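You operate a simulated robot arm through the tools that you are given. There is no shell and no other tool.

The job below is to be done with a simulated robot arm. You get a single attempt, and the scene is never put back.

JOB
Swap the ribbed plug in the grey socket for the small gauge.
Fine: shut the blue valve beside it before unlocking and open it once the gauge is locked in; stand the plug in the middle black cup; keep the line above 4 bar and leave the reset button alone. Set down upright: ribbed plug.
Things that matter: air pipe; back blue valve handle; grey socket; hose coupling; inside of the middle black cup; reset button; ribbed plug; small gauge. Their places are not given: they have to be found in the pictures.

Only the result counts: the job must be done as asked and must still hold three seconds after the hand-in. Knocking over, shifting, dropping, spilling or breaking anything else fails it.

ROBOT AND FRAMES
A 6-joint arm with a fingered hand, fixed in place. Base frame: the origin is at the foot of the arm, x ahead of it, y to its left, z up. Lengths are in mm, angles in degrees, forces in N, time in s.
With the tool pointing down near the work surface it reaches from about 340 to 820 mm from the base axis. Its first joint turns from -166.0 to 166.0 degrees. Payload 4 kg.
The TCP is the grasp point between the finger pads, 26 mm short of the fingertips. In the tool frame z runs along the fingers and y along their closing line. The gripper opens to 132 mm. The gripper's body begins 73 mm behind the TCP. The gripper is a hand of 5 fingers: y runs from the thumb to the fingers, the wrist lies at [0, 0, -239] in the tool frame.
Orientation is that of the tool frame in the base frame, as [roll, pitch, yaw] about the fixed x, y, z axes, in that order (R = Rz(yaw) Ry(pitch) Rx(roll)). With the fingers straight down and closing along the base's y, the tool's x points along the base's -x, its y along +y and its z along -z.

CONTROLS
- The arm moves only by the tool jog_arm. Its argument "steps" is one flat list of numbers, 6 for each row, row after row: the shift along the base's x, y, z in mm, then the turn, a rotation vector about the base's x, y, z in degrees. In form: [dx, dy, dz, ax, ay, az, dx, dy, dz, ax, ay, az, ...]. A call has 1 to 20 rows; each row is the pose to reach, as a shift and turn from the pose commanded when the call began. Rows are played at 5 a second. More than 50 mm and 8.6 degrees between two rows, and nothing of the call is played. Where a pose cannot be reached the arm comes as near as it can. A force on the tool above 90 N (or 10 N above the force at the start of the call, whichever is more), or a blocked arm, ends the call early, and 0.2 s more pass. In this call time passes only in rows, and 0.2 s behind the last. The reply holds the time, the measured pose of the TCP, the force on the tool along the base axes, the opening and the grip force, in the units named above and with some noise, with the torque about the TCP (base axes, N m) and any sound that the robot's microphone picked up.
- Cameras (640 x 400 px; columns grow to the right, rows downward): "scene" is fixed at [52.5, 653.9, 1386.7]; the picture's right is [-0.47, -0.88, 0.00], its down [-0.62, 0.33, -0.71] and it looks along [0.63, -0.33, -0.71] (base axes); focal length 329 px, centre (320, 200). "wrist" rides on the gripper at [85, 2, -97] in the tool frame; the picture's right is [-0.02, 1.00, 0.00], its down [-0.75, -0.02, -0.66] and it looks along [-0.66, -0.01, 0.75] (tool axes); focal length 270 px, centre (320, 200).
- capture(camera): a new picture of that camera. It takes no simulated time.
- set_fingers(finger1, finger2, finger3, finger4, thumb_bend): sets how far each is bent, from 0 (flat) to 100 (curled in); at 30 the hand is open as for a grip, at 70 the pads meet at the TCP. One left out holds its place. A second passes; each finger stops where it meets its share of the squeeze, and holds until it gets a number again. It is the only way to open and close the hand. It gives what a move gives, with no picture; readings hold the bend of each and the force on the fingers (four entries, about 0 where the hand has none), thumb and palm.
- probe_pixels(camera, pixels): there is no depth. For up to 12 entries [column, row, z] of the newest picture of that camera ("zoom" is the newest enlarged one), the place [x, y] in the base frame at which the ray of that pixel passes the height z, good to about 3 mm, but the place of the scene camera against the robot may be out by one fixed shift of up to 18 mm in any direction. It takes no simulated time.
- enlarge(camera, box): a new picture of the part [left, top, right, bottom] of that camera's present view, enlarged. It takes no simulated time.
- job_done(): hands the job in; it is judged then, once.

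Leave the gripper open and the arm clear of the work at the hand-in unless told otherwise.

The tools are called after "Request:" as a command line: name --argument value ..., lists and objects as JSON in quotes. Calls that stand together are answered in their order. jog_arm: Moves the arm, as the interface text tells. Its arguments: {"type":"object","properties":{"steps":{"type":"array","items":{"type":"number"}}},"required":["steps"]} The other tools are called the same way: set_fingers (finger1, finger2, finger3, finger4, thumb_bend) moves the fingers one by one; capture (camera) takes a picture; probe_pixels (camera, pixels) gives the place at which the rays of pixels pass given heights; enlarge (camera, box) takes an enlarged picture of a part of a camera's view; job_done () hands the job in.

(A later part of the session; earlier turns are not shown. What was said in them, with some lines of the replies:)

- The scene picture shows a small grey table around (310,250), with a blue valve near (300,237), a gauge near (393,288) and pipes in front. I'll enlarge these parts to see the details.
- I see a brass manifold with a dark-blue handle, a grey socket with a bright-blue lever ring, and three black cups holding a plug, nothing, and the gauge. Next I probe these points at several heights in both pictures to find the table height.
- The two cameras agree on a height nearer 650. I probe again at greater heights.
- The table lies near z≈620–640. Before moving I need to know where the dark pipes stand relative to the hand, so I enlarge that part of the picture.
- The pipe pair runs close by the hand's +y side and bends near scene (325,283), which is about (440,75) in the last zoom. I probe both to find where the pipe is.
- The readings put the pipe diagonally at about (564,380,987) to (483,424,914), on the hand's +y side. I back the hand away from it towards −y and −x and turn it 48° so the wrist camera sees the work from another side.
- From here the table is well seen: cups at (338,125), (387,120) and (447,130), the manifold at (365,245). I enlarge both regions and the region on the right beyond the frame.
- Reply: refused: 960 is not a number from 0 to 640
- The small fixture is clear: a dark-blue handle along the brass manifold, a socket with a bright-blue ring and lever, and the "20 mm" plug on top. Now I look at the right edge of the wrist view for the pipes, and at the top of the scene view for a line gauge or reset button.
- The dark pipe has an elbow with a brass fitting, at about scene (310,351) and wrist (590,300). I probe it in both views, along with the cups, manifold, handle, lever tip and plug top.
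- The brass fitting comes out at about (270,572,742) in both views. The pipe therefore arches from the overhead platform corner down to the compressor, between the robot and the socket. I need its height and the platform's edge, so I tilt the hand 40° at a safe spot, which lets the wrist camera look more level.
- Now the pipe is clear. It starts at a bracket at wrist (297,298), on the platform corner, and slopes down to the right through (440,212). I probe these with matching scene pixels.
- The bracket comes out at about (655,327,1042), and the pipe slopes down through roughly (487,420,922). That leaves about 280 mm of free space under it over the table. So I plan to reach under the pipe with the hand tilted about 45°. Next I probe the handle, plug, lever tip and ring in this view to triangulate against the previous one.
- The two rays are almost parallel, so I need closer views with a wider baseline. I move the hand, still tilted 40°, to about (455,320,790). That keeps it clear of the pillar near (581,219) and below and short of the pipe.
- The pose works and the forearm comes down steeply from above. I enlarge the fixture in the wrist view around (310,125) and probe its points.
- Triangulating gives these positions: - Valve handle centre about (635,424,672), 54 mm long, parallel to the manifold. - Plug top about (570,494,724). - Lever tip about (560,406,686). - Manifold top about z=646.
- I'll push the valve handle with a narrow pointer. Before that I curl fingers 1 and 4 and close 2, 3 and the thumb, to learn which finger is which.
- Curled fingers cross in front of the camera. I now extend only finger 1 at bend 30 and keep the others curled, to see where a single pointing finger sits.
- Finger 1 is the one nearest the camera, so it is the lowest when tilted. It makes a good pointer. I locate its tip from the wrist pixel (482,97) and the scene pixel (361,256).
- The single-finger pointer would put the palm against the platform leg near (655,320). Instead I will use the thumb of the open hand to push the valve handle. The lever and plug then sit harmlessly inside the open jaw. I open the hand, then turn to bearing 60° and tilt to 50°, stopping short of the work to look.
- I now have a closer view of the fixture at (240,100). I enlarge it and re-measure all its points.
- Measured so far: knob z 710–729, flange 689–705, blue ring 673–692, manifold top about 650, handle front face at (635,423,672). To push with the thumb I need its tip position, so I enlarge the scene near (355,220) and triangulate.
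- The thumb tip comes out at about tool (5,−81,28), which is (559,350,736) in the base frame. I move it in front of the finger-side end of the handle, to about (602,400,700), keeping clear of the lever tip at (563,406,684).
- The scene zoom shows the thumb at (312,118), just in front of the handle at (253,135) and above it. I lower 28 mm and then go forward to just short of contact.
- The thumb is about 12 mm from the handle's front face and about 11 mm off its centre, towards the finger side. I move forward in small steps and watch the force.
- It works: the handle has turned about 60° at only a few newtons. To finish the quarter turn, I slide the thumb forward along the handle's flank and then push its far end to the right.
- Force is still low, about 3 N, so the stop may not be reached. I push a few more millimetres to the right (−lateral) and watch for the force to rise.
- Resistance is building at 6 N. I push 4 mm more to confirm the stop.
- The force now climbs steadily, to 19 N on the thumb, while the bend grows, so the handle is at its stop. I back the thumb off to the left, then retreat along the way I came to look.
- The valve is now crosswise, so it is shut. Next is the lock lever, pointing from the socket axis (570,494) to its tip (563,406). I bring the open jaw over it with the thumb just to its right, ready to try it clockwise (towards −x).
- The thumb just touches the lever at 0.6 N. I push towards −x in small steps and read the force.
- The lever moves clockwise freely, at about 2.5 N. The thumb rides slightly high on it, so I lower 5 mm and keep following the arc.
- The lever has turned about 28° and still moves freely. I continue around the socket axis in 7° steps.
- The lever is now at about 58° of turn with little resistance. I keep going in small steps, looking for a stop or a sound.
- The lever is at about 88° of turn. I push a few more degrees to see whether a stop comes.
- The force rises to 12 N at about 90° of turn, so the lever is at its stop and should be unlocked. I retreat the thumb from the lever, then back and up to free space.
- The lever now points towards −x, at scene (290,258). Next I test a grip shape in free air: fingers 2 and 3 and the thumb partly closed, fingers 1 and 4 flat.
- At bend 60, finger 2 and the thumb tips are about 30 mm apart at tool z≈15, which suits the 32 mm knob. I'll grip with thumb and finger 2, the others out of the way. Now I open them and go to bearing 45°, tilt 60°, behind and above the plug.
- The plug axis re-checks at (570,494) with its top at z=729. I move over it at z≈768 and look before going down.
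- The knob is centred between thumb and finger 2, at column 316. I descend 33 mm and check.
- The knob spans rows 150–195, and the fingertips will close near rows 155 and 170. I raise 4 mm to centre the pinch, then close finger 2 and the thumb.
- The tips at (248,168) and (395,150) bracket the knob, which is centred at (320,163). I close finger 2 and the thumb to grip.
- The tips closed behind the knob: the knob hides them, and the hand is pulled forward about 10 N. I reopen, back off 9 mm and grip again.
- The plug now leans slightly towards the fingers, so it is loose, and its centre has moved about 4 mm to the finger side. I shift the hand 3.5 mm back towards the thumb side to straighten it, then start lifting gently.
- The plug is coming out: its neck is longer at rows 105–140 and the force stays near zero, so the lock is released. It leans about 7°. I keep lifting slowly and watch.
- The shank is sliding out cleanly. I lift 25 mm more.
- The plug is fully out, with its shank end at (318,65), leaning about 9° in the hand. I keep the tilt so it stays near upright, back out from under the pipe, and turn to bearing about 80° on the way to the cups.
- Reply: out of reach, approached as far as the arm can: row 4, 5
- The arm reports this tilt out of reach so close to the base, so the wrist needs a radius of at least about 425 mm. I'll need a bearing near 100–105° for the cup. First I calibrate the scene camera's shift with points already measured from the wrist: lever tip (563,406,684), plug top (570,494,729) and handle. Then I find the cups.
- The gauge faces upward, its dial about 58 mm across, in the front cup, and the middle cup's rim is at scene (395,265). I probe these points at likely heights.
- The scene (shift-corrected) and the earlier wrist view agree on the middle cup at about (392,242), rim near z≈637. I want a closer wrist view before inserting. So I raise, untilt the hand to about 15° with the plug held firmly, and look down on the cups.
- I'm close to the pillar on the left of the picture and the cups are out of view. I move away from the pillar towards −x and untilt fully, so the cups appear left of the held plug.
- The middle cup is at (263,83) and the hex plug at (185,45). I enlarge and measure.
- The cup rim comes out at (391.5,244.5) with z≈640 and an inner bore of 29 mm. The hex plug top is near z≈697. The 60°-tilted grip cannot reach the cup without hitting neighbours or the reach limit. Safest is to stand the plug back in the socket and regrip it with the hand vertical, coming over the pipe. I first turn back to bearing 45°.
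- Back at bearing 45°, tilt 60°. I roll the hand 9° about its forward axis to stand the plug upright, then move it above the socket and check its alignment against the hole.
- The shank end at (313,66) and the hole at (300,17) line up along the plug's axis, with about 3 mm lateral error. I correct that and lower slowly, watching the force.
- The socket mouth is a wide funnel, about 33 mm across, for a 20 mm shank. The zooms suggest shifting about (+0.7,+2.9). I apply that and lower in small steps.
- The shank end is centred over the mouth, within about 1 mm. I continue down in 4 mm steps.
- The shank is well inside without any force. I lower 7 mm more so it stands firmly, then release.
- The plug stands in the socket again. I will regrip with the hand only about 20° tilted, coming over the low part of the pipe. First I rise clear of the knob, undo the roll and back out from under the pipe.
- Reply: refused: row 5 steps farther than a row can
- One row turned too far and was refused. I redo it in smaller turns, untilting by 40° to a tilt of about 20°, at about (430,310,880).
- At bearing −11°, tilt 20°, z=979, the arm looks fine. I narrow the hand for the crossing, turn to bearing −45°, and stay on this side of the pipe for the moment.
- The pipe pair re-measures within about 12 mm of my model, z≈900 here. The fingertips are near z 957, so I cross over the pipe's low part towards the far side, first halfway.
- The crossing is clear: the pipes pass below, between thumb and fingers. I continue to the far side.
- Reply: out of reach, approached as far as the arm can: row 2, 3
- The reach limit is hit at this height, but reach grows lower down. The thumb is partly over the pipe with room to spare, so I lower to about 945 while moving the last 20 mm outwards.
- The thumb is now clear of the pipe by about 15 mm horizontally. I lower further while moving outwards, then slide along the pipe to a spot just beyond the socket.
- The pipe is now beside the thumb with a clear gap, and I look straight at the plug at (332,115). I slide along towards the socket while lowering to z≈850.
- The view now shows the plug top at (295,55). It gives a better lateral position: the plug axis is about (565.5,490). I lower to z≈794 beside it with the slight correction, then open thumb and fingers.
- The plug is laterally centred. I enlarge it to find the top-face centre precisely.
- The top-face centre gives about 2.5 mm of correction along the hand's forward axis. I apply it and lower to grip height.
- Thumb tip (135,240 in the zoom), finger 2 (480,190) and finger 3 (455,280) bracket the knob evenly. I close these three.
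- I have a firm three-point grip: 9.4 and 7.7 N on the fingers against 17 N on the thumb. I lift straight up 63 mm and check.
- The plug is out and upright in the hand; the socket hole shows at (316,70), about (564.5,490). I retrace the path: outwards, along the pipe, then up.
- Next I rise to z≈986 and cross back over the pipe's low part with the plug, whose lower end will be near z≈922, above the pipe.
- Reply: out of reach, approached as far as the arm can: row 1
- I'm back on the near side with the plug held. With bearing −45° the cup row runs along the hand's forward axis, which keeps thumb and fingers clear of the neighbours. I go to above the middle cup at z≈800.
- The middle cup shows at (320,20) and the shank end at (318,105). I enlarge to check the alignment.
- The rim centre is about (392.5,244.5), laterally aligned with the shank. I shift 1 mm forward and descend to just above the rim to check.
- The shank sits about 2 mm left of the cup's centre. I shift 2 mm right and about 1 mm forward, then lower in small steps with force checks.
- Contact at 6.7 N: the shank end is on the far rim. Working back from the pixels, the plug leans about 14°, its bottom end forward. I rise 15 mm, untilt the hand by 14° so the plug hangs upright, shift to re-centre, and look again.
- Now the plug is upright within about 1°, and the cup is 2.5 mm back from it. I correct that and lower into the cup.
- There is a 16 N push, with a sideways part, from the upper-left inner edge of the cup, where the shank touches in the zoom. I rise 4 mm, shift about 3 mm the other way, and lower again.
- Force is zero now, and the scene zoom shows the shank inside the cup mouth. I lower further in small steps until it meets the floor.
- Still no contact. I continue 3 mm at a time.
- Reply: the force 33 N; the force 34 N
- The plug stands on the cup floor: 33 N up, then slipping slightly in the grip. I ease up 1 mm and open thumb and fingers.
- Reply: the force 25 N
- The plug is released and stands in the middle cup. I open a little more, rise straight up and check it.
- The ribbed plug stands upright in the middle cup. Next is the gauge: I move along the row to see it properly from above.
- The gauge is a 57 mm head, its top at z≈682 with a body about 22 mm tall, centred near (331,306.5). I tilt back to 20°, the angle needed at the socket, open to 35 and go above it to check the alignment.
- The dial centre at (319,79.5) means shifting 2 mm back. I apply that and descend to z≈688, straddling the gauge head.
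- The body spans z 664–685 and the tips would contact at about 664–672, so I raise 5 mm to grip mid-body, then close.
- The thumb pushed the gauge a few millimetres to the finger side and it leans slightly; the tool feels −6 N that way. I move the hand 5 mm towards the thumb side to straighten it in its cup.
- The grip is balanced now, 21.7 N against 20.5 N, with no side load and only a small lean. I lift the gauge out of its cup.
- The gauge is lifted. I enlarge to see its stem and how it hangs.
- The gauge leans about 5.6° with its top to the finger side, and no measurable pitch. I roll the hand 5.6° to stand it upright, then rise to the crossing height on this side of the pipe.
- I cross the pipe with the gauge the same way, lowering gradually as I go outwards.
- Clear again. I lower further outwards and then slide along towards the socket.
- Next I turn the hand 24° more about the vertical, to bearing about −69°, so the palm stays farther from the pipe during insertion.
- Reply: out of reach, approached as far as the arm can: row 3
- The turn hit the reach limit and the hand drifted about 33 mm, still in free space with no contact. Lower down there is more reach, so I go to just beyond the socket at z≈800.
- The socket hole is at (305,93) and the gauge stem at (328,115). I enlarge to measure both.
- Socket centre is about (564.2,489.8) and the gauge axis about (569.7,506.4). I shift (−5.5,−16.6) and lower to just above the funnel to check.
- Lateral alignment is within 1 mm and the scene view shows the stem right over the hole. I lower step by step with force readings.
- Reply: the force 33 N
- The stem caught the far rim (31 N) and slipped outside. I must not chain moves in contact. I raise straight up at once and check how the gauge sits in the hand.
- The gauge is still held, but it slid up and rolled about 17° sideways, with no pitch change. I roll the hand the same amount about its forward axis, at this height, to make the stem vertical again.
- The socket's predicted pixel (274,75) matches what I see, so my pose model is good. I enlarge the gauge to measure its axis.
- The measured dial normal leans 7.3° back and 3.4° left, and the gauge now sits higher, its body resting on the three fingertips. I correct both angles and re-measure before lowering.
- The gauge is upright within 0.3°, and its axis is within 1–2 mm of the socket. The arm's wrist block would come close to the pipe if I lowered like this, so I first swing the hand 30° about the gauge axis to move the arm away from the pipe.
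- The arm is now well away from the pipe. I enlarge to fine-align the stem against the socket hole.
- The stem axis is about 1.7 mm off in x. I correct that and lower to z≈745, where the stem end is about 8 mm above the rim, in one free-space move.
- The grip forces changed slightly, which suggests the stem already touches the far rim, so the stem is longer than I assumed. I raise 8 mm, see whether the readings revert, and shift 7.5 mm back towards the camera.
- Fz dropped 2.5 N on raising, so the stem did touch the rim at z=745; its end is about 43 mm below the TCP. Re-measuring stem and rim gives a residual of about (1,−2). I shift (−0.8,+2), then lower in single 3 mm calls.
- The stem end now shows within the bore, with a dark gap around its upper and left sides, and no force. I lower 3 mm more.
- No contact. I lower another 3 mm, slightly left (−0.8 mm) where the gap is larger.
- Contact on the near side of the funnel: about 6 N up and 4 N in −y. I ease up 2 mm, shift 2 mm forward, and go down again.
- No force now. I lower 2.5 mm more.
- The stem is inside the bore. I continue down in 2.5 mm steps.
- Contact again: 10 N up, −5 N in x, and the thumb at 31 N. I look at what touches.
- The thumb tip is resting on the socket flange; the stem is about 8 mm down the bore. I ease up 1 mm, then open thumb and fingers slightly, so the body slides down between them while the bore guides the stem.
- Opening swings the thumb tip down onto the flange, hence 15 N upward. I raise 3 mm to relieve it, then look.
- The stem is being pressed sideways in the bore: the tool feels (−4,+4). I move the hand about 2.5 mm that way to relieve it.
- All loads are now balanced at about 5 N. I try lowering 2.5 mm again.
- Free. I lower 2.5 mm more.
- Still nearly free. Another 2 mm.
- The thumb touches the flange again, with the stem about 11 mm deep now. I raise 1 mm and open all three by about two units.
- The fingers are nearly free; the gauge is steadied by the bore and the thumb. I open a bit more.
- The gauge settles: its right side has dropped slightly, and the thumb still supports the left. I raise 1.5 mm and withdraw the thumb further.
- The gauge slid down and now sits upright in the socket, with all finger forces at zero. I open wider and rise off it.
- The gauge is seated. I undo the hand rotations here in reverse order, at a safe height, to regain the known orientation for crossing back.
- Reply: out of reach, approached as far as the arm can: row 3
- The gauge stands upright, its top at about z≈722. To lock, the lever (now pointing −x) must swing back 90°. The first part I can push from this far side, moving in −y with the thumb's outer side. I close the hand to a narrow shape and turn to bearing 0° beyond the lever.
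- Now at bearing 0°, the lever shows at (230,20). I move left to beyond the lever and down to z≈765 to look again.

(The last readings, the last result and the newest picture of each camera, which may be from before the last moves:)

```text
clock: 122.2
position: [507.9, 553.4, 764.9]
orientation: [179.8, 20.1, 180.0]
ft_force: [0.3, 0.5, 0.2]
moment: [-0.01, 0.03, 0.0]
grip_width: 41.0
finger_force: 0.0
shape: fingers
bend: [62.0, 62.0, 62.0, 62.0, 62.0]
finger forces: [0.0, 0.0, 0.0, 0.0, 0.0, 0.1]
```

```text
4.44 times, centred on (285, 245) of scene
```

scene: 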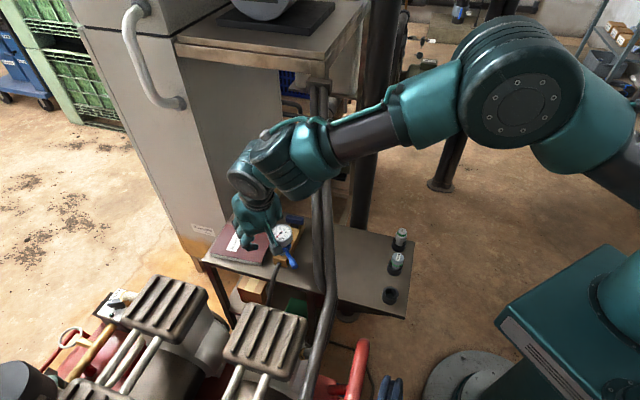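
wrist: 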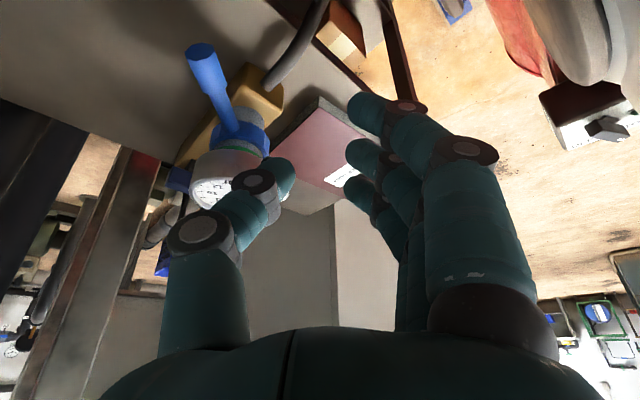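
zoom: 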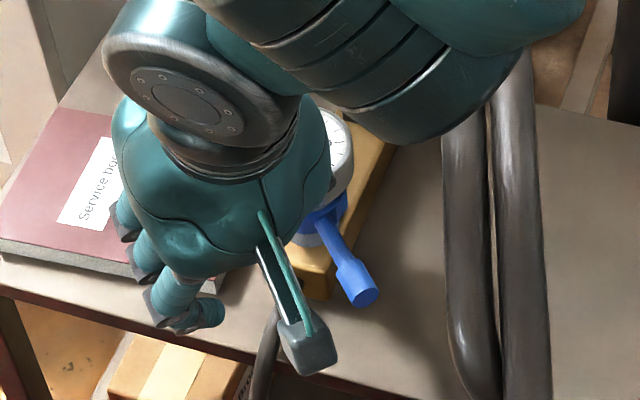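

The lever tip measures at about (487,489,684), so it points along −x. I lower to z≈704 with the thumb tip beside it, still about 20 mm clear in y.

Request:
jog_arm --steps '[0, 0, -30, 0, 0, 0, 0, 0, -61, 0, 0, 0]'

Request:
jog_arm --steps '[0, -8, 0, 0, 0, 0, 0, -16, 0, 0, 0, 0]'

Request:
capture --camera "wrist"

```text
clock: 122.8
position: [507.3, 551.9, 705.1]
orientation: [179.7, 20.2, 179.9]
ft_force: [-0.1, 0.1, -0.3]
moment: [-0.01, 0.04, -0.02]
grip_width: 41.0
finger_force: 0.1
shape: fingers
bend: [62.0, 62.0, 62.0, 62.0, 62.0]
finger forces: [0.1, 0.0, 0.0, 0.1, 0.0, 0.0]
```

```text
clock: 123.4
position: [506.5, 536.4, 703.9]
orientation: [179.9, 20.2, 180.0]
ft_force: [0.4, 0.0, 1.2]
moment: [-0.02, 0.02, 0.0]
grip_width: 40.9
finger_force: 0.0
shape: fingers
bend: [62.0, 62.0, 62.0, 62.0, 62.0]
finger forces: [0.0, 0.1, 0.0, 0.0, 0.0, 0.0]
```

```text
taken
```

wrist: 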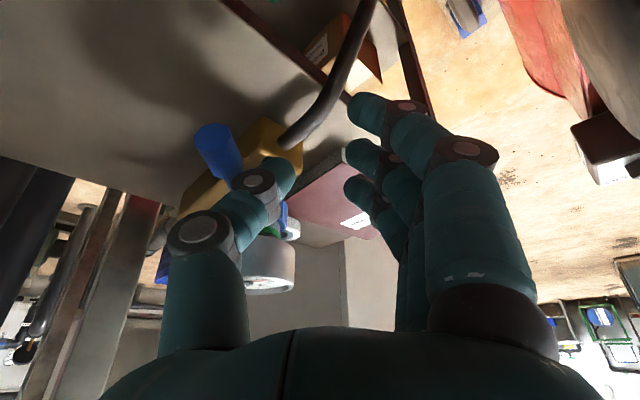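

The thumb is next to the lever. I push in −y in small steps, watching the force.

Request:
jog_arm --steps '[0, -4, -1, 0, 0, 0, 0, -8, -1, 0, 0, 0]'

Request:
jog_arm --steps '[0, -4, 0, 0, 0, 0, 0, -8, 0, 0, 0, 0]'

Request:
enlarge --camera "scene" --box '[245, 210, 335, 290]'

```text
clock: 124.0
position: [507.2, 528.5, 702.4]
orientation: [179.7, 20.2, 180.0]
ft_force: [0.1, 0.9, 1.4]
moment: [-0.02, 0.0, 0.03]
grip_width: 39.6
finger_force: 0.6
shape: fingers
bend: [62.0, 62.0, 62.0, 62.0, 62.0]
finger forces: [0.0, 0.0, 0.0, 0.2, 1.8, 0.1]
```

```text
clock: 124.6
position: [507.7, 519.1, 702.0]
orientation: [179.9, 20.2, 180.0]
ft_force: [1.4, 1.0, 1.6]
moment: [-0.01, 0.03, 0.01]
grip_width: 39.7
finger_force: 0.4
shape: fingers
bend: [62.0, 62.0, 62.0, 62.0, 62.0]
finger forces: [0.1, 0.0, 0.1, 0.0, 1.6, 0.1]
```

```text
5.00 times, centred on (290, 250) of scene
```

zoom: 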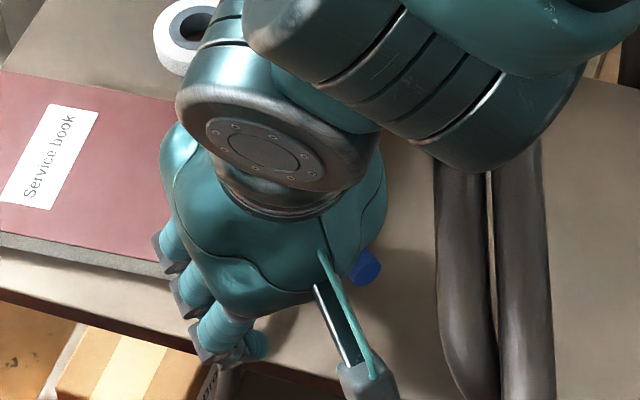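

The lever has started to turn, about 15° with 2 N. The palm would get close to the pipe if I continued like this, so I back off in +y, straighten the thumb to reach farther, and push again from a safer distance.

Request:
jog_arm --steps '[0, 20, 0, 0, 0, 0, 0, 42, 3, 0, 0, 0, 0, 62, 8, 0, 0, 0]'

Request:
set_fingers --thumb_bend 30

Request:
capture --camera "wrist"

```text
clock: 125.4
position: [506.3, 581.9, 711.1]
orientation: [179.8, 20.1, 179.8]
ft_force: [0.2, -0.6, -0.1]
moment: [0.02, 0.02, 0.02]
grip_width: 40.1
finger_force: 0.1
shape: fingers
bend: [62.0, 62.0, 62.0, 62.0, 62.0]
finger forces: [0.0, 0.0, 0.1, 0.1, 0.0, 0.0]
```

```text
clock: 126.4
position: [507.0, 582.5, 710.0]
orientation: [179.8, 20.1, 179.9]
ft_force: [-0.7, 0.1, -1.0]
moment: [-0.01, 0.01, 0.01]
grip_width: 87.8
finger_force: 0.0
shape: fingers
bend: [62.0, 62.0, 62.0, 62.0, 30.0]
finger forces: [0.0, 0.0, 0.1, 0.0, 0.1, 0.1]
```

```text
taken
```

wrist: 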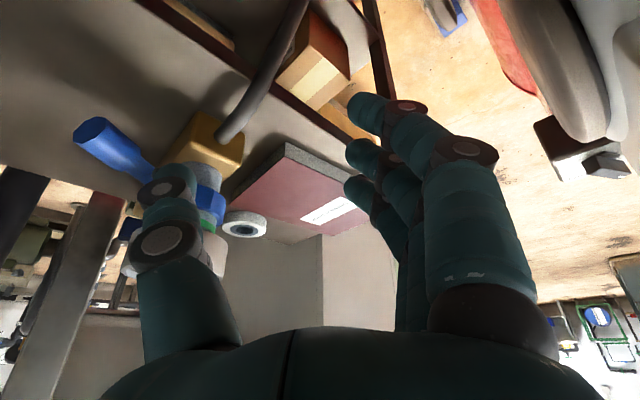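

The straight thumb is beside the lever, whose tip is now near (488,479). I push in −y in steps, staying left of the gauge.

Request:
jog_arm --steps '[-4, -6, -1, 0, 0, 0, -5, -13, -2, 0, 0, 0, -5, -20, -2, 0, 0, 0]'

Request:
jog_arm --steps '[0, -6, 0, 0, 0, 0, 1, -13, 0, 0, 0, 0, 2, -20, 0, 0, 0, 0]'

Request:
capture --camera "wrist"

Request:
enlarge --camera "scene" --box '[245, 210, 335, 290]'

```text
clock: 127.2
position: [501.1, 562.1, 710.2]
orientation: [179.8, 20.2, 179.8]
ft_force: [0.1, 1.6, 1.0]
moment: [0.01, -0.01, 0.05]
grip_width: 86.6
finger_force: 0.6
shape: fingers
bend: [62.0, 62.0, 62.0, 62.0, 31.0]
finger forces: [0.0, 0.0, 0.0, 0.1, 1.4, 0.0]
```

```text
clock: 128.0
position: [505.3, 542.6, 709.3]
orientation: [179.7, 20.1, 180.0]
ft_force: [0.7, 1.3, -0.8]
moment: [0.04, -0.02, 0.1]
grip_width: 85.6
finger_force: 1.3
shape: fingers
bend: [62.0, 62.0, 62.0, 62.0, 31.0]
finger forces: [0.1, 0.0, 0.1, 0.1, 1.9, 0.1]
```

```text
taken
```

wrist: 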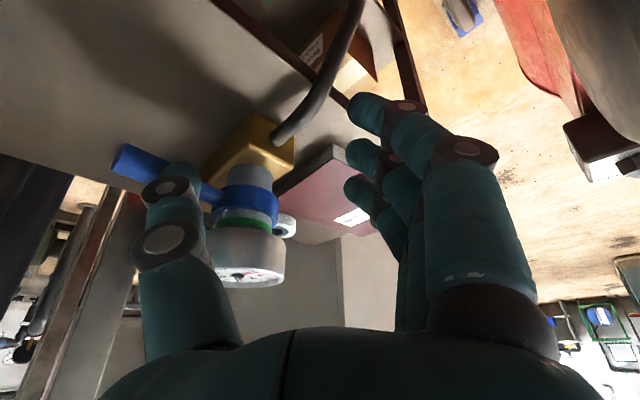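

```text
5.00 times, centred on (290, 250) of scene
```

zoom: 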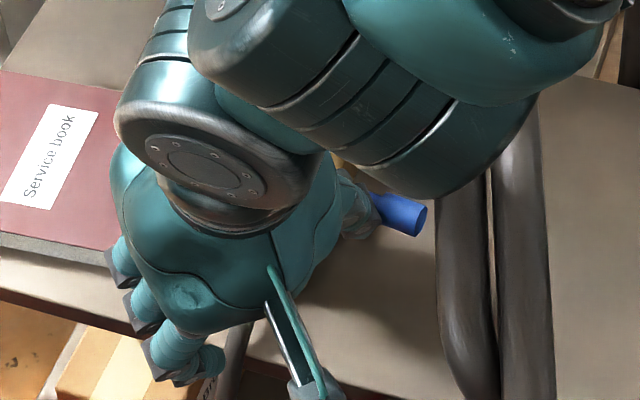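

The lever tip is now near (505,441), about 40° turned, at 2 N. I push about 14 mm more, moving slightly +x to stay clear of the pipe.

Request:
jog_arm --steps '[2, -5, 0, 0, 0, 0, 4, -10, 0, 0, 0, 0, 6, -14, 0, 0, 0, 0]'

Request:
capture --camera "wrist"

Request:
capture --camera "scene"

```text
clock: 128.8
position: [510.7, 527.2, 709.1]
orientation: [179.8, 20.1, 180.0]
ft_force: [1.9, 3.6, 1.0]
moment: [0.06, -0.01, 0.12]
grip_width: 84.2
finger_force: 1.6
shape: fingers
bend: [62.0, 62.0, 62.0, 62.0, 31.0]
finger forces: [0.0, 0.1, 0.1, 0.1, 3.1, 0.0]
```

```text
taken
```

wrist: 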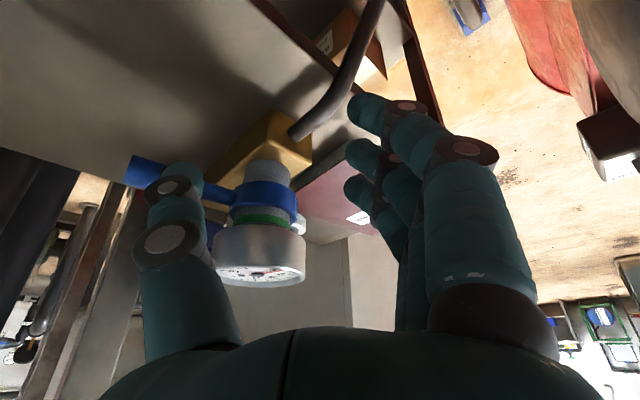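

```text
taken
```

scene: 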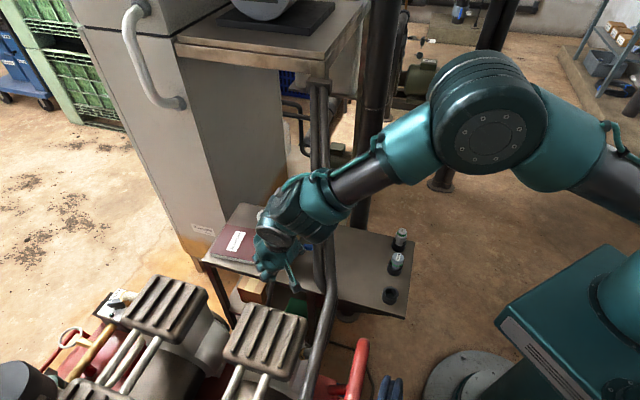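

The lever tip is near (522,424), about 55° turned. The last part needs pushing in +x. The thumb is now past the gauge's edge (y≤446), so it can move in +x without touching it. I continue in small steps.

Request:
jog_arm --steps '[3, -2, 0, 0, 0, 0, 7, -3.5, 0, 0, 0, 0, 11, -4.5, 0, 0, 0, 0]'

Request:
capture --camera "wrist"

```text
clock: 129.6
position: [521.2, 522.3, 708.1]
orientation: [179.7, 20.1, 179.8]
ft_force: [0.7, 1.1, 0.0]
moment: [0.05, 0.02, -0.03]
grip_width: 85.4
finger_force: 0.8
shape: fingers
bend: [62.0, 62.0, 62.0, 62.0, 31.0]
finger forces: [0.1, 0.0, 0.1, 0.1, 1.4, 0.0]
```

```text
taken
```

wrist: 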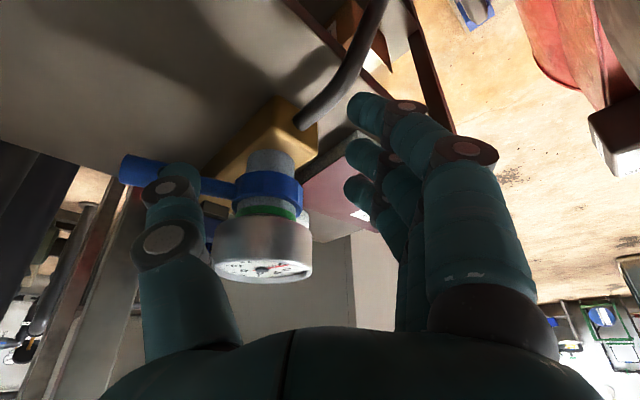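

The lever is at about −116°. I continue in +x.

Request:
jog_arm --steps '[4, -1.5, 0, 0, 0, 0, 8, -2.5, 0, 0, 0, 0, 12, -3, 0, 0, 0, 0]'

Request:
capture --camera "wrist"

```text
clock: 130.4
position: [534.6, 520.5, 709.2]
orientation: [179.9, 20.2, 180.0]
ft_force: [-0.3, 0.8, 1.8]
moment: [-0.14, 0.04, -0.05]
grip_width: 87.6
finger_force: 1.2
shape: fingers
bend: [62.0, 62.0, 62.0, 62.0, 30.0]
finger forces: [0.0, 0.1, 0.0, 0.1, 2.3, 0.0]
```

```text
taken
```

wrist: 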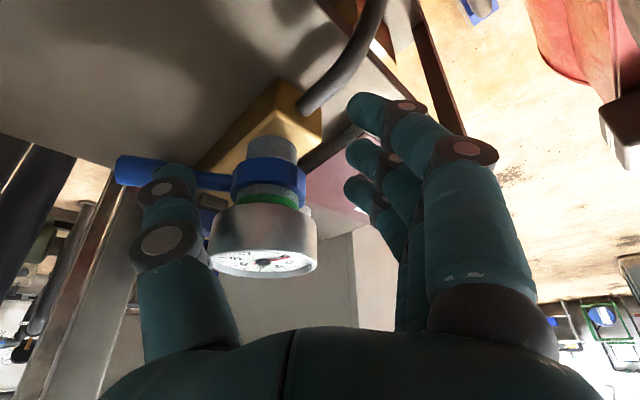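

The lever is at about −104°, 10° to go. I push on in +x, watching for the stop.

Request:
jog_arm --steps '[3, -1, 0, 0, 0, 0, 6, -2, 0, 0, 0, 0]'

Request:
jog_arm --steps '[3, -0.5, 0, 0, 0, 0, 6, -1, 0, 0, 0, 0]'

Request:
capture --camera "wrist"

Request:
enlarge --camera "scene" --box '[255, 200, 335, 270]'

```text
clock: 131.0
position: [540.4, 518.6, 708.5]
orientation: [179.8, 20.0, 179.9]
ft_force: [-1.0, 0.8, 0.7]
moment: [-0.11, 0.02, -0.07]
grip_width: 87.5
finger_force: 1.4
shape: fingers
bend: [62.0, 62.0, 62.0, 62.0, 30.0]
finger forces: [0.0, 0.0, 0.0, 0.1, 2.6, 0.0]
```

```text
clock: 131.6
position: [545.3, 517.4, 708.5]
orientation: [179.8, 20.1, 179.9]
ft_force: [-0.7, 1.4, 3.0]
moment: [-0.23, -0.03, -0.06]
grip_width: 88.5
finger_force: 1.7
shape: fingers
bend: [62.0, 62.0, 62.0, 62.0, 30.0]
finger forces: [0.0, 0.1, 0.0, 0.0, 3.8, 0.0]
```

```text
taken
```

wrist: 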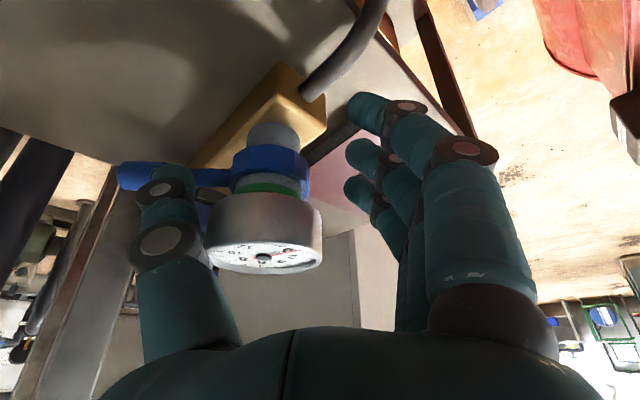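

```text
5.71 times, centred on (295, 235) of scene
```

zoom: 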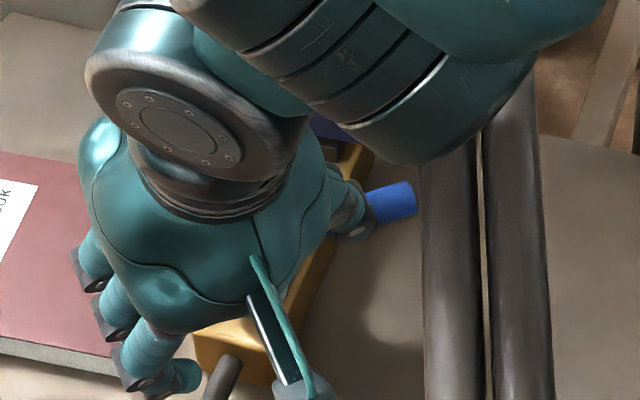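

The lever tip is back at about (562.6,406.6), its original locked position. I push 3 mm more to feel the stop.

Request:
jog_arm --steps '[3, 0, 0, 0, 0, 0]'

Request:
jog_arm --steps '[3, 0, 0, 0, 0, 0]'

```text
clock: 132.0
position: [548.1, 518.7, 708.0]
orientation: [179.8, 20.2, 180.0]
ft_force: [-2.4, 1.2, 3.2]
moment: [-0.29, -0.03, -0.17]
grip_width: 88.6
finger_force: 2.5
shape: fingers
bend: [62.0, 62.0, 62.0, 62.0, 30.0]
finger forces: [0.1, 0.0, 0.0, 0.0, 5.1, 0.1]
```

```text
clock: 132.4
position: [549.5, 517.4, 708.0]
orientation: [179.8, 20.0, 180.0]
ft_force: [-10.5, 1.6, 3.2]
moment: [-0.15, -0.06, -0.65]
grip_width: 89.2
finger_force: 5.5
shape: fingers
bend: [62.0, 62.0, 62.0, 62.0, 30.0]
finger forces: [0.0, 0.0, 0.0, 0.0, 9.9, 0.0]
```

The force jumps to 10 N, so the lever is at its stop and locked. I back the thumb off in −x, then +y, then up.

Request:
jog_arm --steps '[-8, 2, 0, 0, 0, 0, -16, 12, 2, 0, 0, 0, -26, 32, 4, 0, 0, 0, -34, 58, 8, 0, 0, 0, -34, 58, 40, 0, 0, 0, -26, 48, 75, 0, 0, 0, -14, 35, 105, 0, 0, 0]'

Request:
set_fingers --thumb_bend 62

Request:
capture --camera "wrist"

Request:
enlarge --camera "scene" --box '[245, 190, 335, 270]'

```text
clock: 134.0
position: [539.8, 552.5, 814.2]
orientation: [179.7, 20.0, 179.9]
ft_force: [0.2, -0.5, -0.1]
moment: [-0.01, 0.01, -0.01]
grip_width: 88.7
finger_force: 0.1
shape: fingers
bend: [62.0, 62.0, 62.0, 62.0, 30.0]
finger forces: [0.1, 0.0, 0.0, 0.0, 0.0, 0.0]
```

```text
clock: 135.0
position: [539.4, 552.9, 813.3]
orientation: [179.8, 20.2, 179.9]
ft_force: [-0.7, -0.1, 0.5]
moment: [-0.04, 0.05, -0.02]
grip_width: 41.1
finger_force: 0.0
shape: fingers
bend: [62.0, 62.0, 62.0, 62.0, 62.0]
finger forces: [0.2, 0.0, 0.0, 0.1, 0.0, 0.0]
```

```text
taken
```

wrist: 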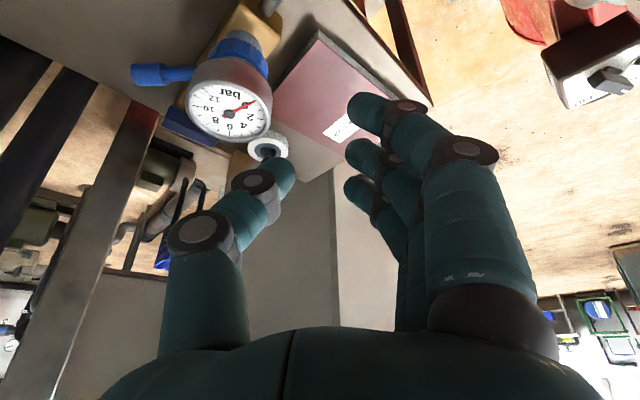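

```text
5.00 times, centred on (290, 230) of scene
```

zoom: 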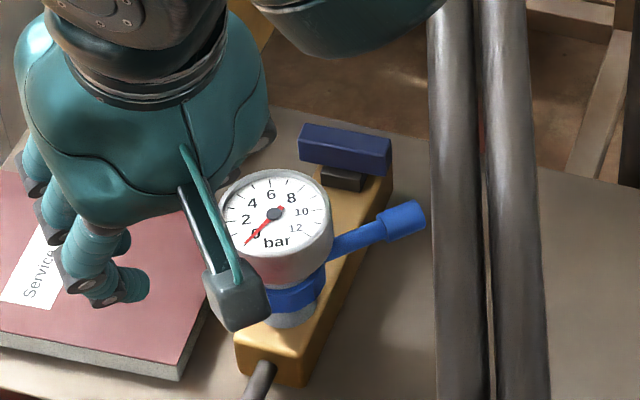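

The lever is back in its original place. The valve must be opened from the near side, so I turn back to bearing −45° and retrace the crossing path.

Request:
jog_arm --steps '[2, -4, 0, 0, 0, -7.5, 4, -9, 2, 0, 0, -15, 6, -14, 4, 0, 0, -22.5, 9, -20, 6, 0, 0, -30, 12, -26, 8, 0, 0, -37.5, 15, -32, 10, 0, 0, -45]'

Request:
jog_arm --steps '[-20, 14, 14, 0, 0, 0, -48, 28, 29, 0, 0, 0, -77, 43, 45, 0, 0, 0, -90, 47, 56, 0, 0, 0]'

Request:
capture --camera "wrist"

```text
clock: 136.4
position: [552.8, 520.6, 825.1]
orientation: [179.7, 20.2, 134.8]
ft_force: [0.6, -0.6, 0.1]
moment: [-0.01, -0.01, -0.01]
grip_width: 41.0
finger_force: 0.0
shape: fingers
bend: [62.0, 62.0, 62.0, 62.0, 62.0]
finger forces: [0.0, 0.1, 0.0, 0.0, 0.1, 0.0]
```

```text
clock: 137.4
position: [462.3, 565.6, 879.5]
orientation: [179.7, 20.0, 135.0]
ft_force: [0.3, -0.4, 0.2]
moment: [-0.02, -0.01, -0.06]
grip_width: 41.1
finger_force: 0.0
shape: fingers
bend: [62.0, 62.0, 62.0, 62.0, 62.0]
finger forces: [0.0, 0.0, 0.0, 0.1, 0.0, 0.0]
```

```text
taken
```

wrist: 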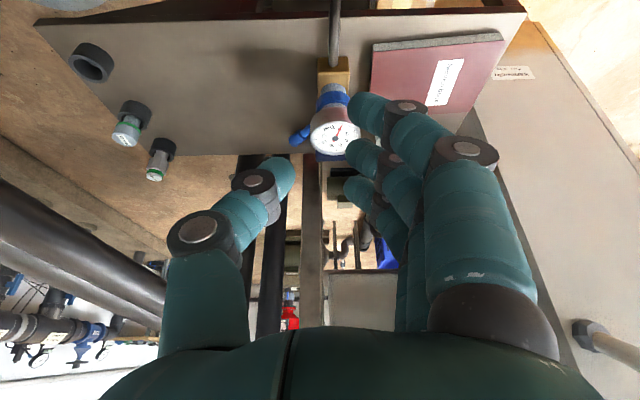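

The path is clear. I rise and cross back over the low part of the pipe.

Request:
jog_arm --steps '[-4, -8, 22, 0, 0, 0, -8, -15, 44, 0, 0, 0, -12, -22, 64, 0, 0, 0]'

Request:
jog_arm --steps '[-4, -8, 18, 0, 0, 0, -9, -18, 40, 0, 0, 0, -20, -38, 50, 0, 0, 0, -38, -72, 54, 0, 0, 0, -57, -107, 54, 0, 0, 0, -76, -141, 54, 0, 0, 0, -92, -169, 54, 0, 0, 0]'

Request:
capture --camera "scene"

Request:
enlarge --camera "scene" --box '[250, 200, 330, 270]'

```text
clock: 138.2
position: [450.4, 546.4, 942.2]
orientation: [179.8, 20.1, 134.9]
ft_force: [0.0, -1.6, 0.1]
moment: [0.06, -0.03, 0.05]
grip_width: 40.9
finger_force: 0.1
shape: fingers
bend: [62.0, 62.0, 62.0, 62.0, 62.0]
finger forces: [0.0, 0.1, 0.1, 0.1, 0.1, 0.1]
```

```text
clock: 139.8
position: [357.8, 376.0, 996.6]
orientation: [179.8, 20.1, 134.9]
ft_force: [-0.3, 0.2, 0.7]
moment: [0.0, -0.04, -0.01]
grip_width: 40.9
finger_force: 0.2
shape: fingers
bend: [62.0, 62.0, 62.0, 62.0, 62.0]
finger forces: [0.0, 0.1, 0.1, 0.0, 0.1, 0.0]
```

```text
taken
```

scene: 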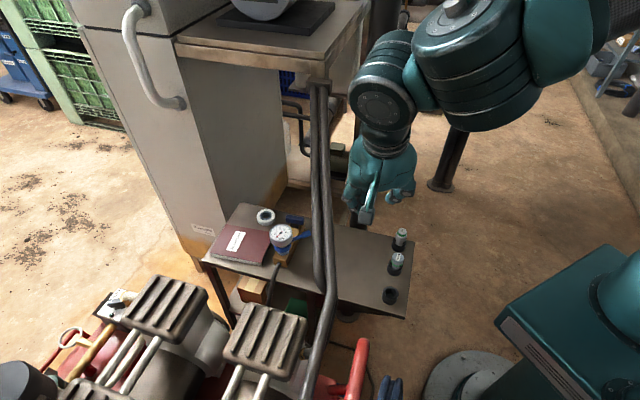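

```text
5.71 times, centred on (290, 235) of scene
```

zoom: 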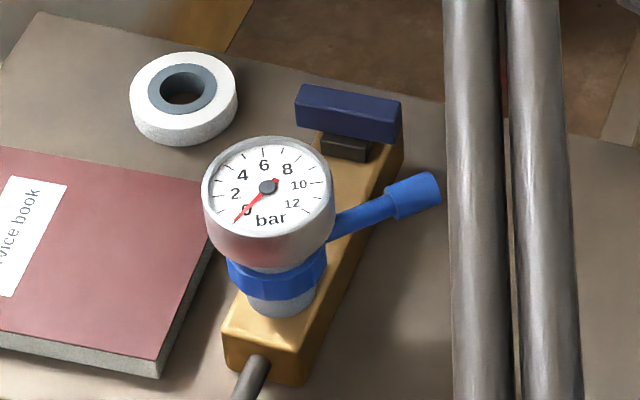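

The lever is exactly in its original position and the gauge stands upright. I open the hand and turn to bearing 45° at the previous safe spot on the near side.

Request:
set_fingers --finger1 30 --finger2 30 --finger3 30 --finger4 30 --thumb_bend 30

Request:
jog_arm --steps '[3, -8, -5, 0, 0, 7.5, 6, -16, -10, 0, 0, 15, 9, -24, -15, 0, 0, 22.5, 13, -32, -20, 0, 0, 30, 18, -40, -30, 0, 0, 37.5, 23, -46, -40, 0, 0, 45, 30, -50, -50, 0, 0, 52.5, 38, -54, -62, 0, 0, 60, 46, -58, -75, 0, 0, 67.5, 54, -61, -88, 0, 0, 75, 62, -64, -102, 0, 0, 82.5, 70, -66, -116, 0, 0, 90]'

Request:
jog_arm --steps '[2, 3, 0, 0, 0, 7.5, 5, 6, 0, 0, 0, 15]'

Request:
capture --camera "wrist"

```text
clock: 140.8
position: [358.9, 376.9, 997.5]
orientation: [179.9, 20.1, 134.9]
ft_force: [0.7, 0.0, -0.3]
moment: [0.01, 0.01, -0.04]
grip_width: 138.3
finger_force: 0.1
shape: fingers
bend: [30.0, 30.0, 30.0, 30.0, 30.0]
finger forces: [0.0, 0.0, 0.0, 0.1, 0.0, 0.1]
```

```text
clock: 143.4
position: [426.7, 311.9, 881.9]
orientation: [179.6, 20.1, -135.0]
ft_force: [0.2, -0.2, 0.4]
moment: [-0.01, -0.01, 0.0]
grip_width: 138.6
finger_force: 0.1
shape: fingers
bend: [30.0, 30.0, 30.0, 30.0, 30.0]
finger forces: [0.0, 0.0, 0.1, 0.0, 0.0, 0.0]
```

```text
clock: 144.0
position: [433.7, 316.5, 881.1]
orientation: [179.9, 20.1, -119.9]
ft_force: [0.7, -0.3, 0.1]
moment: [0.02, 0.03, -0.01]
grip_width: 138.5
finger_force: 0.1
shape: fingers
bend: [30.0, 30.0, 30.0, 30.0, 30.0]
finger forces: [0.0, 0.0, 0.1, 0.0, 0.0, 0.0]
```

```text
taken
```

wrist: 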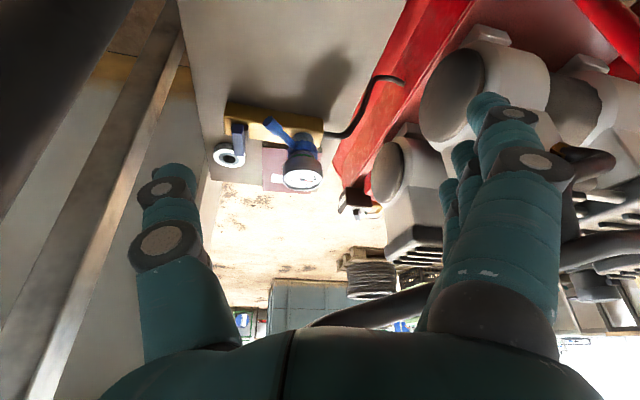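

I tilt to 50° and move to the earlier approach pose near (480,374,757).

Request:
jog_arm --steps '[11, 14, -31, 6.5, -3.75, 0, 22, 28, -62, 13, -7.5, 0, 34, 43, -93, 19.5, -11.25, 0, 46, 57.5, -124, 26, -15, 0]'

Request:
capture --camera "wrist"

Request:
enlarge --camera "wrist" --box '[150, 20, 350, 180]'

```text
clock: 145.0
position: [480.7, 374.3, 757.8]
orientation: [179.7, 50.3, -120.1]
ft_force: [0.3, 0.8, 0.0]
moment: [0.03, 0.02, -0.01]
grip_width: 138.5
finger_force: 0.2
shape: fingers
bend: [30.0, 30.0, 30.0, 30.0, 30.0]
finger forces: [0.0, 0.0, 0.0, 0.0, 0.0, 0.0]
```

```text
taken
```

wrist: 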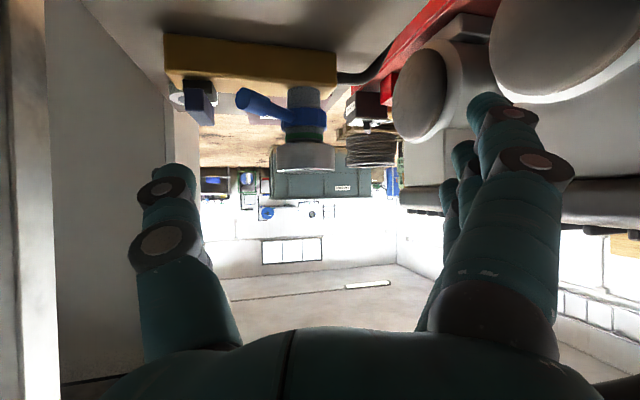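

```text
2.50 times, centred on (250, 100) of wrist
```

zoom: 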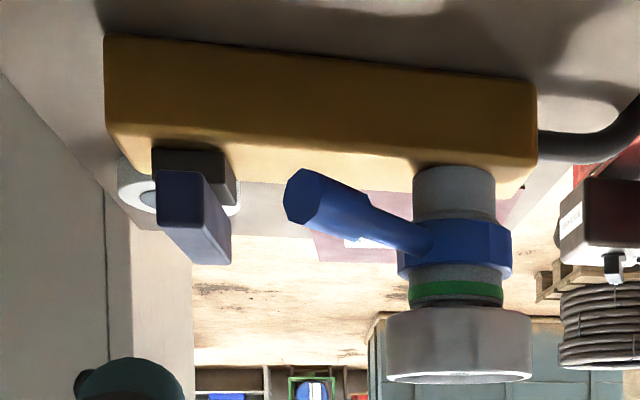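

The view confirms the gauge body rests on the socket and the lever is home. The valve handle's near end is at zoom (185,215). I bring the thumb to its left side, about (604,423), first above it and then down to handle height.

Request:
jog_arm --steps '[14, 24, -11, 0, 0, 0, 29, 48, -22, 0, 0, 0, 43, 72, -34, 0, 0, 0]'

Request:
jog_arm --steps '[0, 0, -15, 0, 0, 0, 0, 0, -30, 0, 0, 0]'

Request:
capture --camera "wrist"

Request:
enlarge --camera "scene" --box '[250, 190, 370, 280]'

```text
clock: 145.8
position: [521.7, 444.5, 722.6]
orientation: [179.6, 50.2, -120.2]
ft_force: [-0.5, -0.2, -0.7]
moment: [0.01, -0.01, 0.0]
grip_width: 138.5
finger_force: 0.1
shape: fingers
bend: [30.0, 30.0, 30.0, 30.0, 30.0]
finger forces: [0.0, 0.1, 0.1, 0.0, 0.1, 0.0]
```

```text
clock: 146.4
position: [522.3, 446.8, 692.6]
orientation: [179.7, 50.1, -120.1]
ft_force: [1.0, -0.8, 0.7]
moment: [-0.04, 0.0, 0.0]
grip_width: 138.8
finger_force: 0.5
shape: fingers
bend: [30.0, 30.0, 30.0, 30.0, 30.0]
finger forces: [0.1, 0.0, 0.0, 0.0, 0.3, 0.0]
```

```text
taken
```

wrist: 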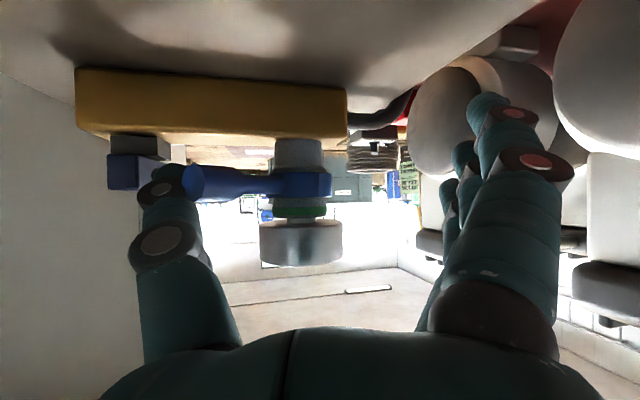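

```text
4.44 times, centred on (310, 235) of scene
```

zoom: 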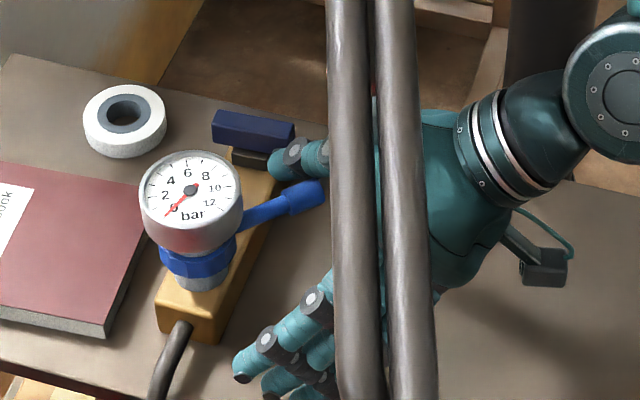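

The thumb sits between the handle's near end and the lever, touching neither. I push the near end around counter-clockwise, in small steps along an arc about the stem.

Request:
jog_arm --steps '[4, -3, 0, 0, 0, 0, 7, -7, 0, 0, 0, 0, 10, -11, 0, 0, 0, 0]'

Request:
jog_arm --steps '[3, -4, 0, 0, 0, 0, 6.5, -7.5, 0, 0, 0, 0, 10, -10, 0, 0, 0, 0]'

Request:
enlarge --camera "scene" --box '[250, 190, 370, 280]'

Request:
capture --camera "wrist"

```text
clock: 147.2
position: [531.9, 433.7, 694.7]
orientation: [179.8, 50.1, -120.2]
ft_force: [-2.1, 0.9, 0.3]
moment: [-0.01, -0.01, -0.03]
grip_width: 136.8
finger_force: 0.7
shape: fingers
bend: [30.0, 30.0, 30.0, 30.0, 31.0]
finger forces: [0.1, 0.0, 0.0, 0.1, 2.0, 0.0]
```

```text
clock: 148.0
position: [541.9, 424.9, 694.9]
orientation: [179.7, 50.2, -120.2]
ft_force: [-2.2, 0.9, -0.3]
moment: [0.03, 0.01, 0.0]
grip_width: 134.9
finger_force: 1.2
shape: fingers
bend: [30.0, 30.0, 30.0, 30.0, 31.0]
finger forces: [0.1, 0.1, 0.0, 0.0, 2.4, 0.1]
```

```text
4.44 times, centred on (310, 235) of scene
```

zoom: 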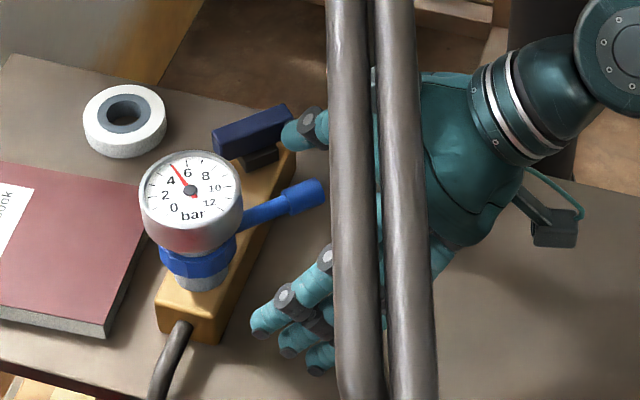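

```text
taken
```

wrist: 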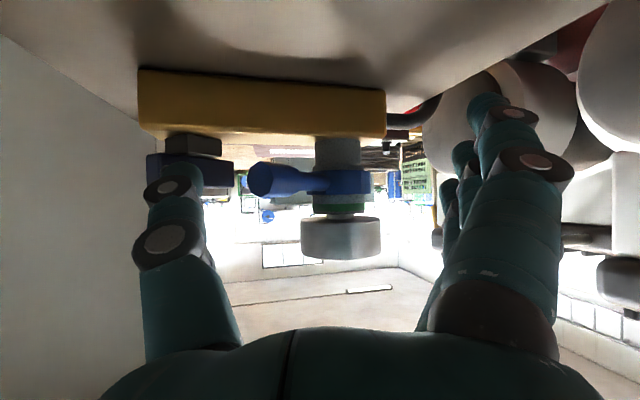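

The gauge needle now shows about 5 bar, so the line holds and the valve is opening. I continue the arc to the fully open position.

Request:
jog_arm --steps '[4, -2, 0, 0, 0, 0, 9, -3, 0, 0, 0, 0, 13.5, -3.5, 0, 0, 0, 0]'

Request:
jog_arm --steps '[2, 1.5, 0, 0, 0, 0, 4, 3, 0, 0, 0, 0]'

Request:
enlarge --camera "scene" --box '[250, 190, 370, 280]'

```text
clock: 148.8
position: [557.1, 421.6, 695.6]
orientation: [179.6, 50.2, -120.0]
ft_force: [-1.9, 0.4, -0.4]
moment: [0.01, 0.04, -0.08]
grip_width: 137.3
finger_force: 0.9
shape: fingers
bend: [30.0, 30.0, 30.0, 30.0, 31.0]
finger forces: [0.1, 0.0, 0.0, 0.1, 1.4, 0.1]
```

```text
clock: 149.4
position: [559.4, 423.6, 692.5]
orientation: [179.5, 49.8, -120.2]
ft_force: [-15.1, -11.7, 3.8]
moment: [-0.18, -0.08, -1.34]
grip_width: 139.5
finger_force: 9.0
shape: fingers
bend: [30.0, 30.0, 30.0, 30.0, 30.0]
finger forces: [0.0, 0.1, 0.1, 0.1, 18.7, 0.0]
```

```text
4.44 times, centred on (310, 235) of scene
```

zoom: 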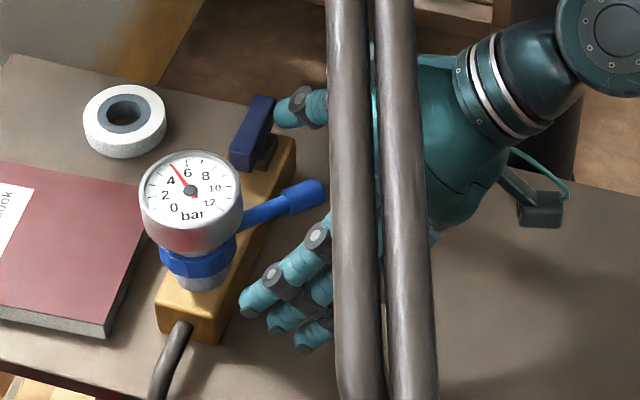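

The handle is back along the manifold, with its stop felt at 19 N, and the gauge reads about 5 bar. I ease off the handle, rise clear, and retreat from under the pipe.

Request:
jog_arm --steps '[-5, -4.5, 0, 0, 0, 0, -5, -4.5, 15, 0, 0, 0, -5, -4.5, 32, 0, 0, 0, -22, -18, 42, 0, 0, 0, -48, -36, 54, 0, 0, 0, -80, -55, 66, 0, 0, 0]'

Request:
jog_arm --steps '[-11, -14, 31, -6.5, 3.75, 0, -22, -28, 62, -13, 7.5, 0, -34, -43, 93, -19.5, 11.25, 0, -46, -57.5, 124, -26, 15, 0]'

Request:
capture --camera "scene"

Request:
enlarge --camera "scene" --box '[250, 200, 330, 270]'

Request:
enlarge --camera "scene" --box '[350, 210, 430, 310]'

Request:
capture --camera "wrist"

```text
clock: 150.8
position: [480.8, 370.9, 759.6]
orientation: [179.7, 50.0, -120.2]
ft_force: [0.3, -0.5, 1.2]
moment: [-0.02, 0.0, 0.02]
grip_width: 139.1
finger_force: 0.0
shape: fingers
bend: [30.0, 30.0, 30.0, 30.0, 30.0]
finger forces: [0.1, 0.1, 0.0, 0.0, 0.1, 0.0]
```

```text
clock: 151.8
position: [435.1, 311.2, 883.0]
orientation: [179.9, 20.0, -120.2]
ft_force: [0.0, -0.5, -0.9]
moment: [-0.01, -0.01, 0.01]
grip_width: 139.3
finger_force: 0.0
shape: fingers
bend: [30.0, 30.0, 30.0, 30.0, 30.0]
finger forces: [0.1, 0.1, 0.1, 0.0, 0.1, 0.0]
```

```text
taken
```

scene: 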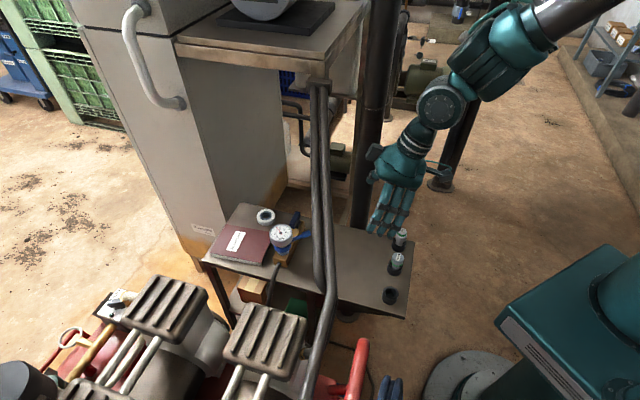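

```text
5.71 times, centred on (290, 235) of scene
```

zoom: 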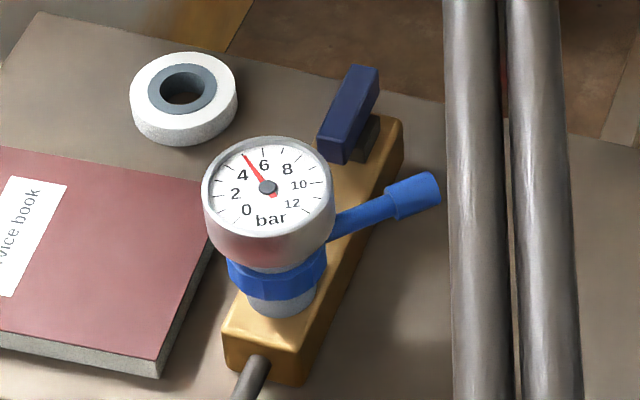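

```text
4.00 times, centred on (390, 260) of scene
```

zoom: 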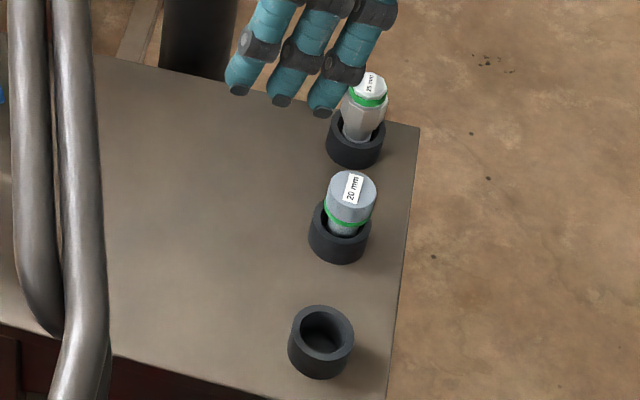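

```text
taken
```

wrist: 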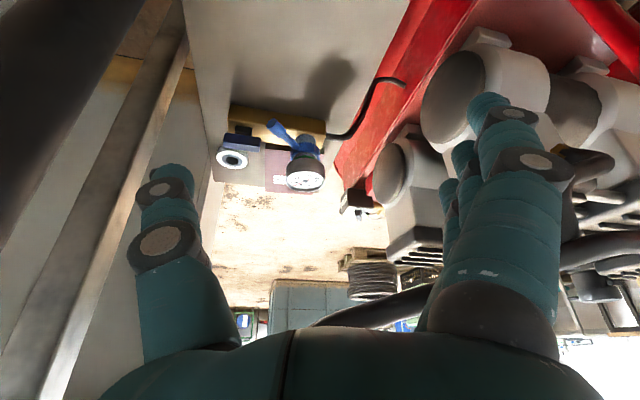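

Everything is in place:
- The gauge stands locked in the socket, reading about 5 bar.
- The lever is in its original position and the valve is fully open.
- The ribbed plug stands upright in the middle cup, and the other plug is untouched.
- The hand is open and clear.

I hand the job in.

Request:
job_done

```text
The job is handed in.
```

The small gauge is now locked in the grey socket. The ribbed plug stands upright in the middle black cup. I've handed the job in, but no verdict came back, so the result below is from my own pictures and force readings.

- **Valve:** I shut the blue valve before unlocking and opened it again once the gauge was locked. The handle is back against its open stop.
- **Lock:** the lever is back where it started, with its stop felt at about 10 N.
- **Pressure:** the gauge reads about 5 bar with the valve open. No other line gauge was in view, so I could not watch the pressure while the valve was shut.
- **Surroundings:** I did not touch the reset button. The neighbouring plug, the white ring and the service book look undisturbed. The arm crossed over the air pipe several times, and I felt no contact with it.

Three things went less smoothly:

- **Plug put back once:** I returned the plug to the socket and gripped it again, because the first grip could not reach the cup.
- **Socket rim:** on the first try the gauge stem caught the rim with about 31 N and slipped in the hand. I straightened it and inserted it on a second try.
- **Middle cup:** while setting the plug down I pressed it against the rim and floor of the cup, with up to about 34 N on the floor.

The hand is open and clear of the work.
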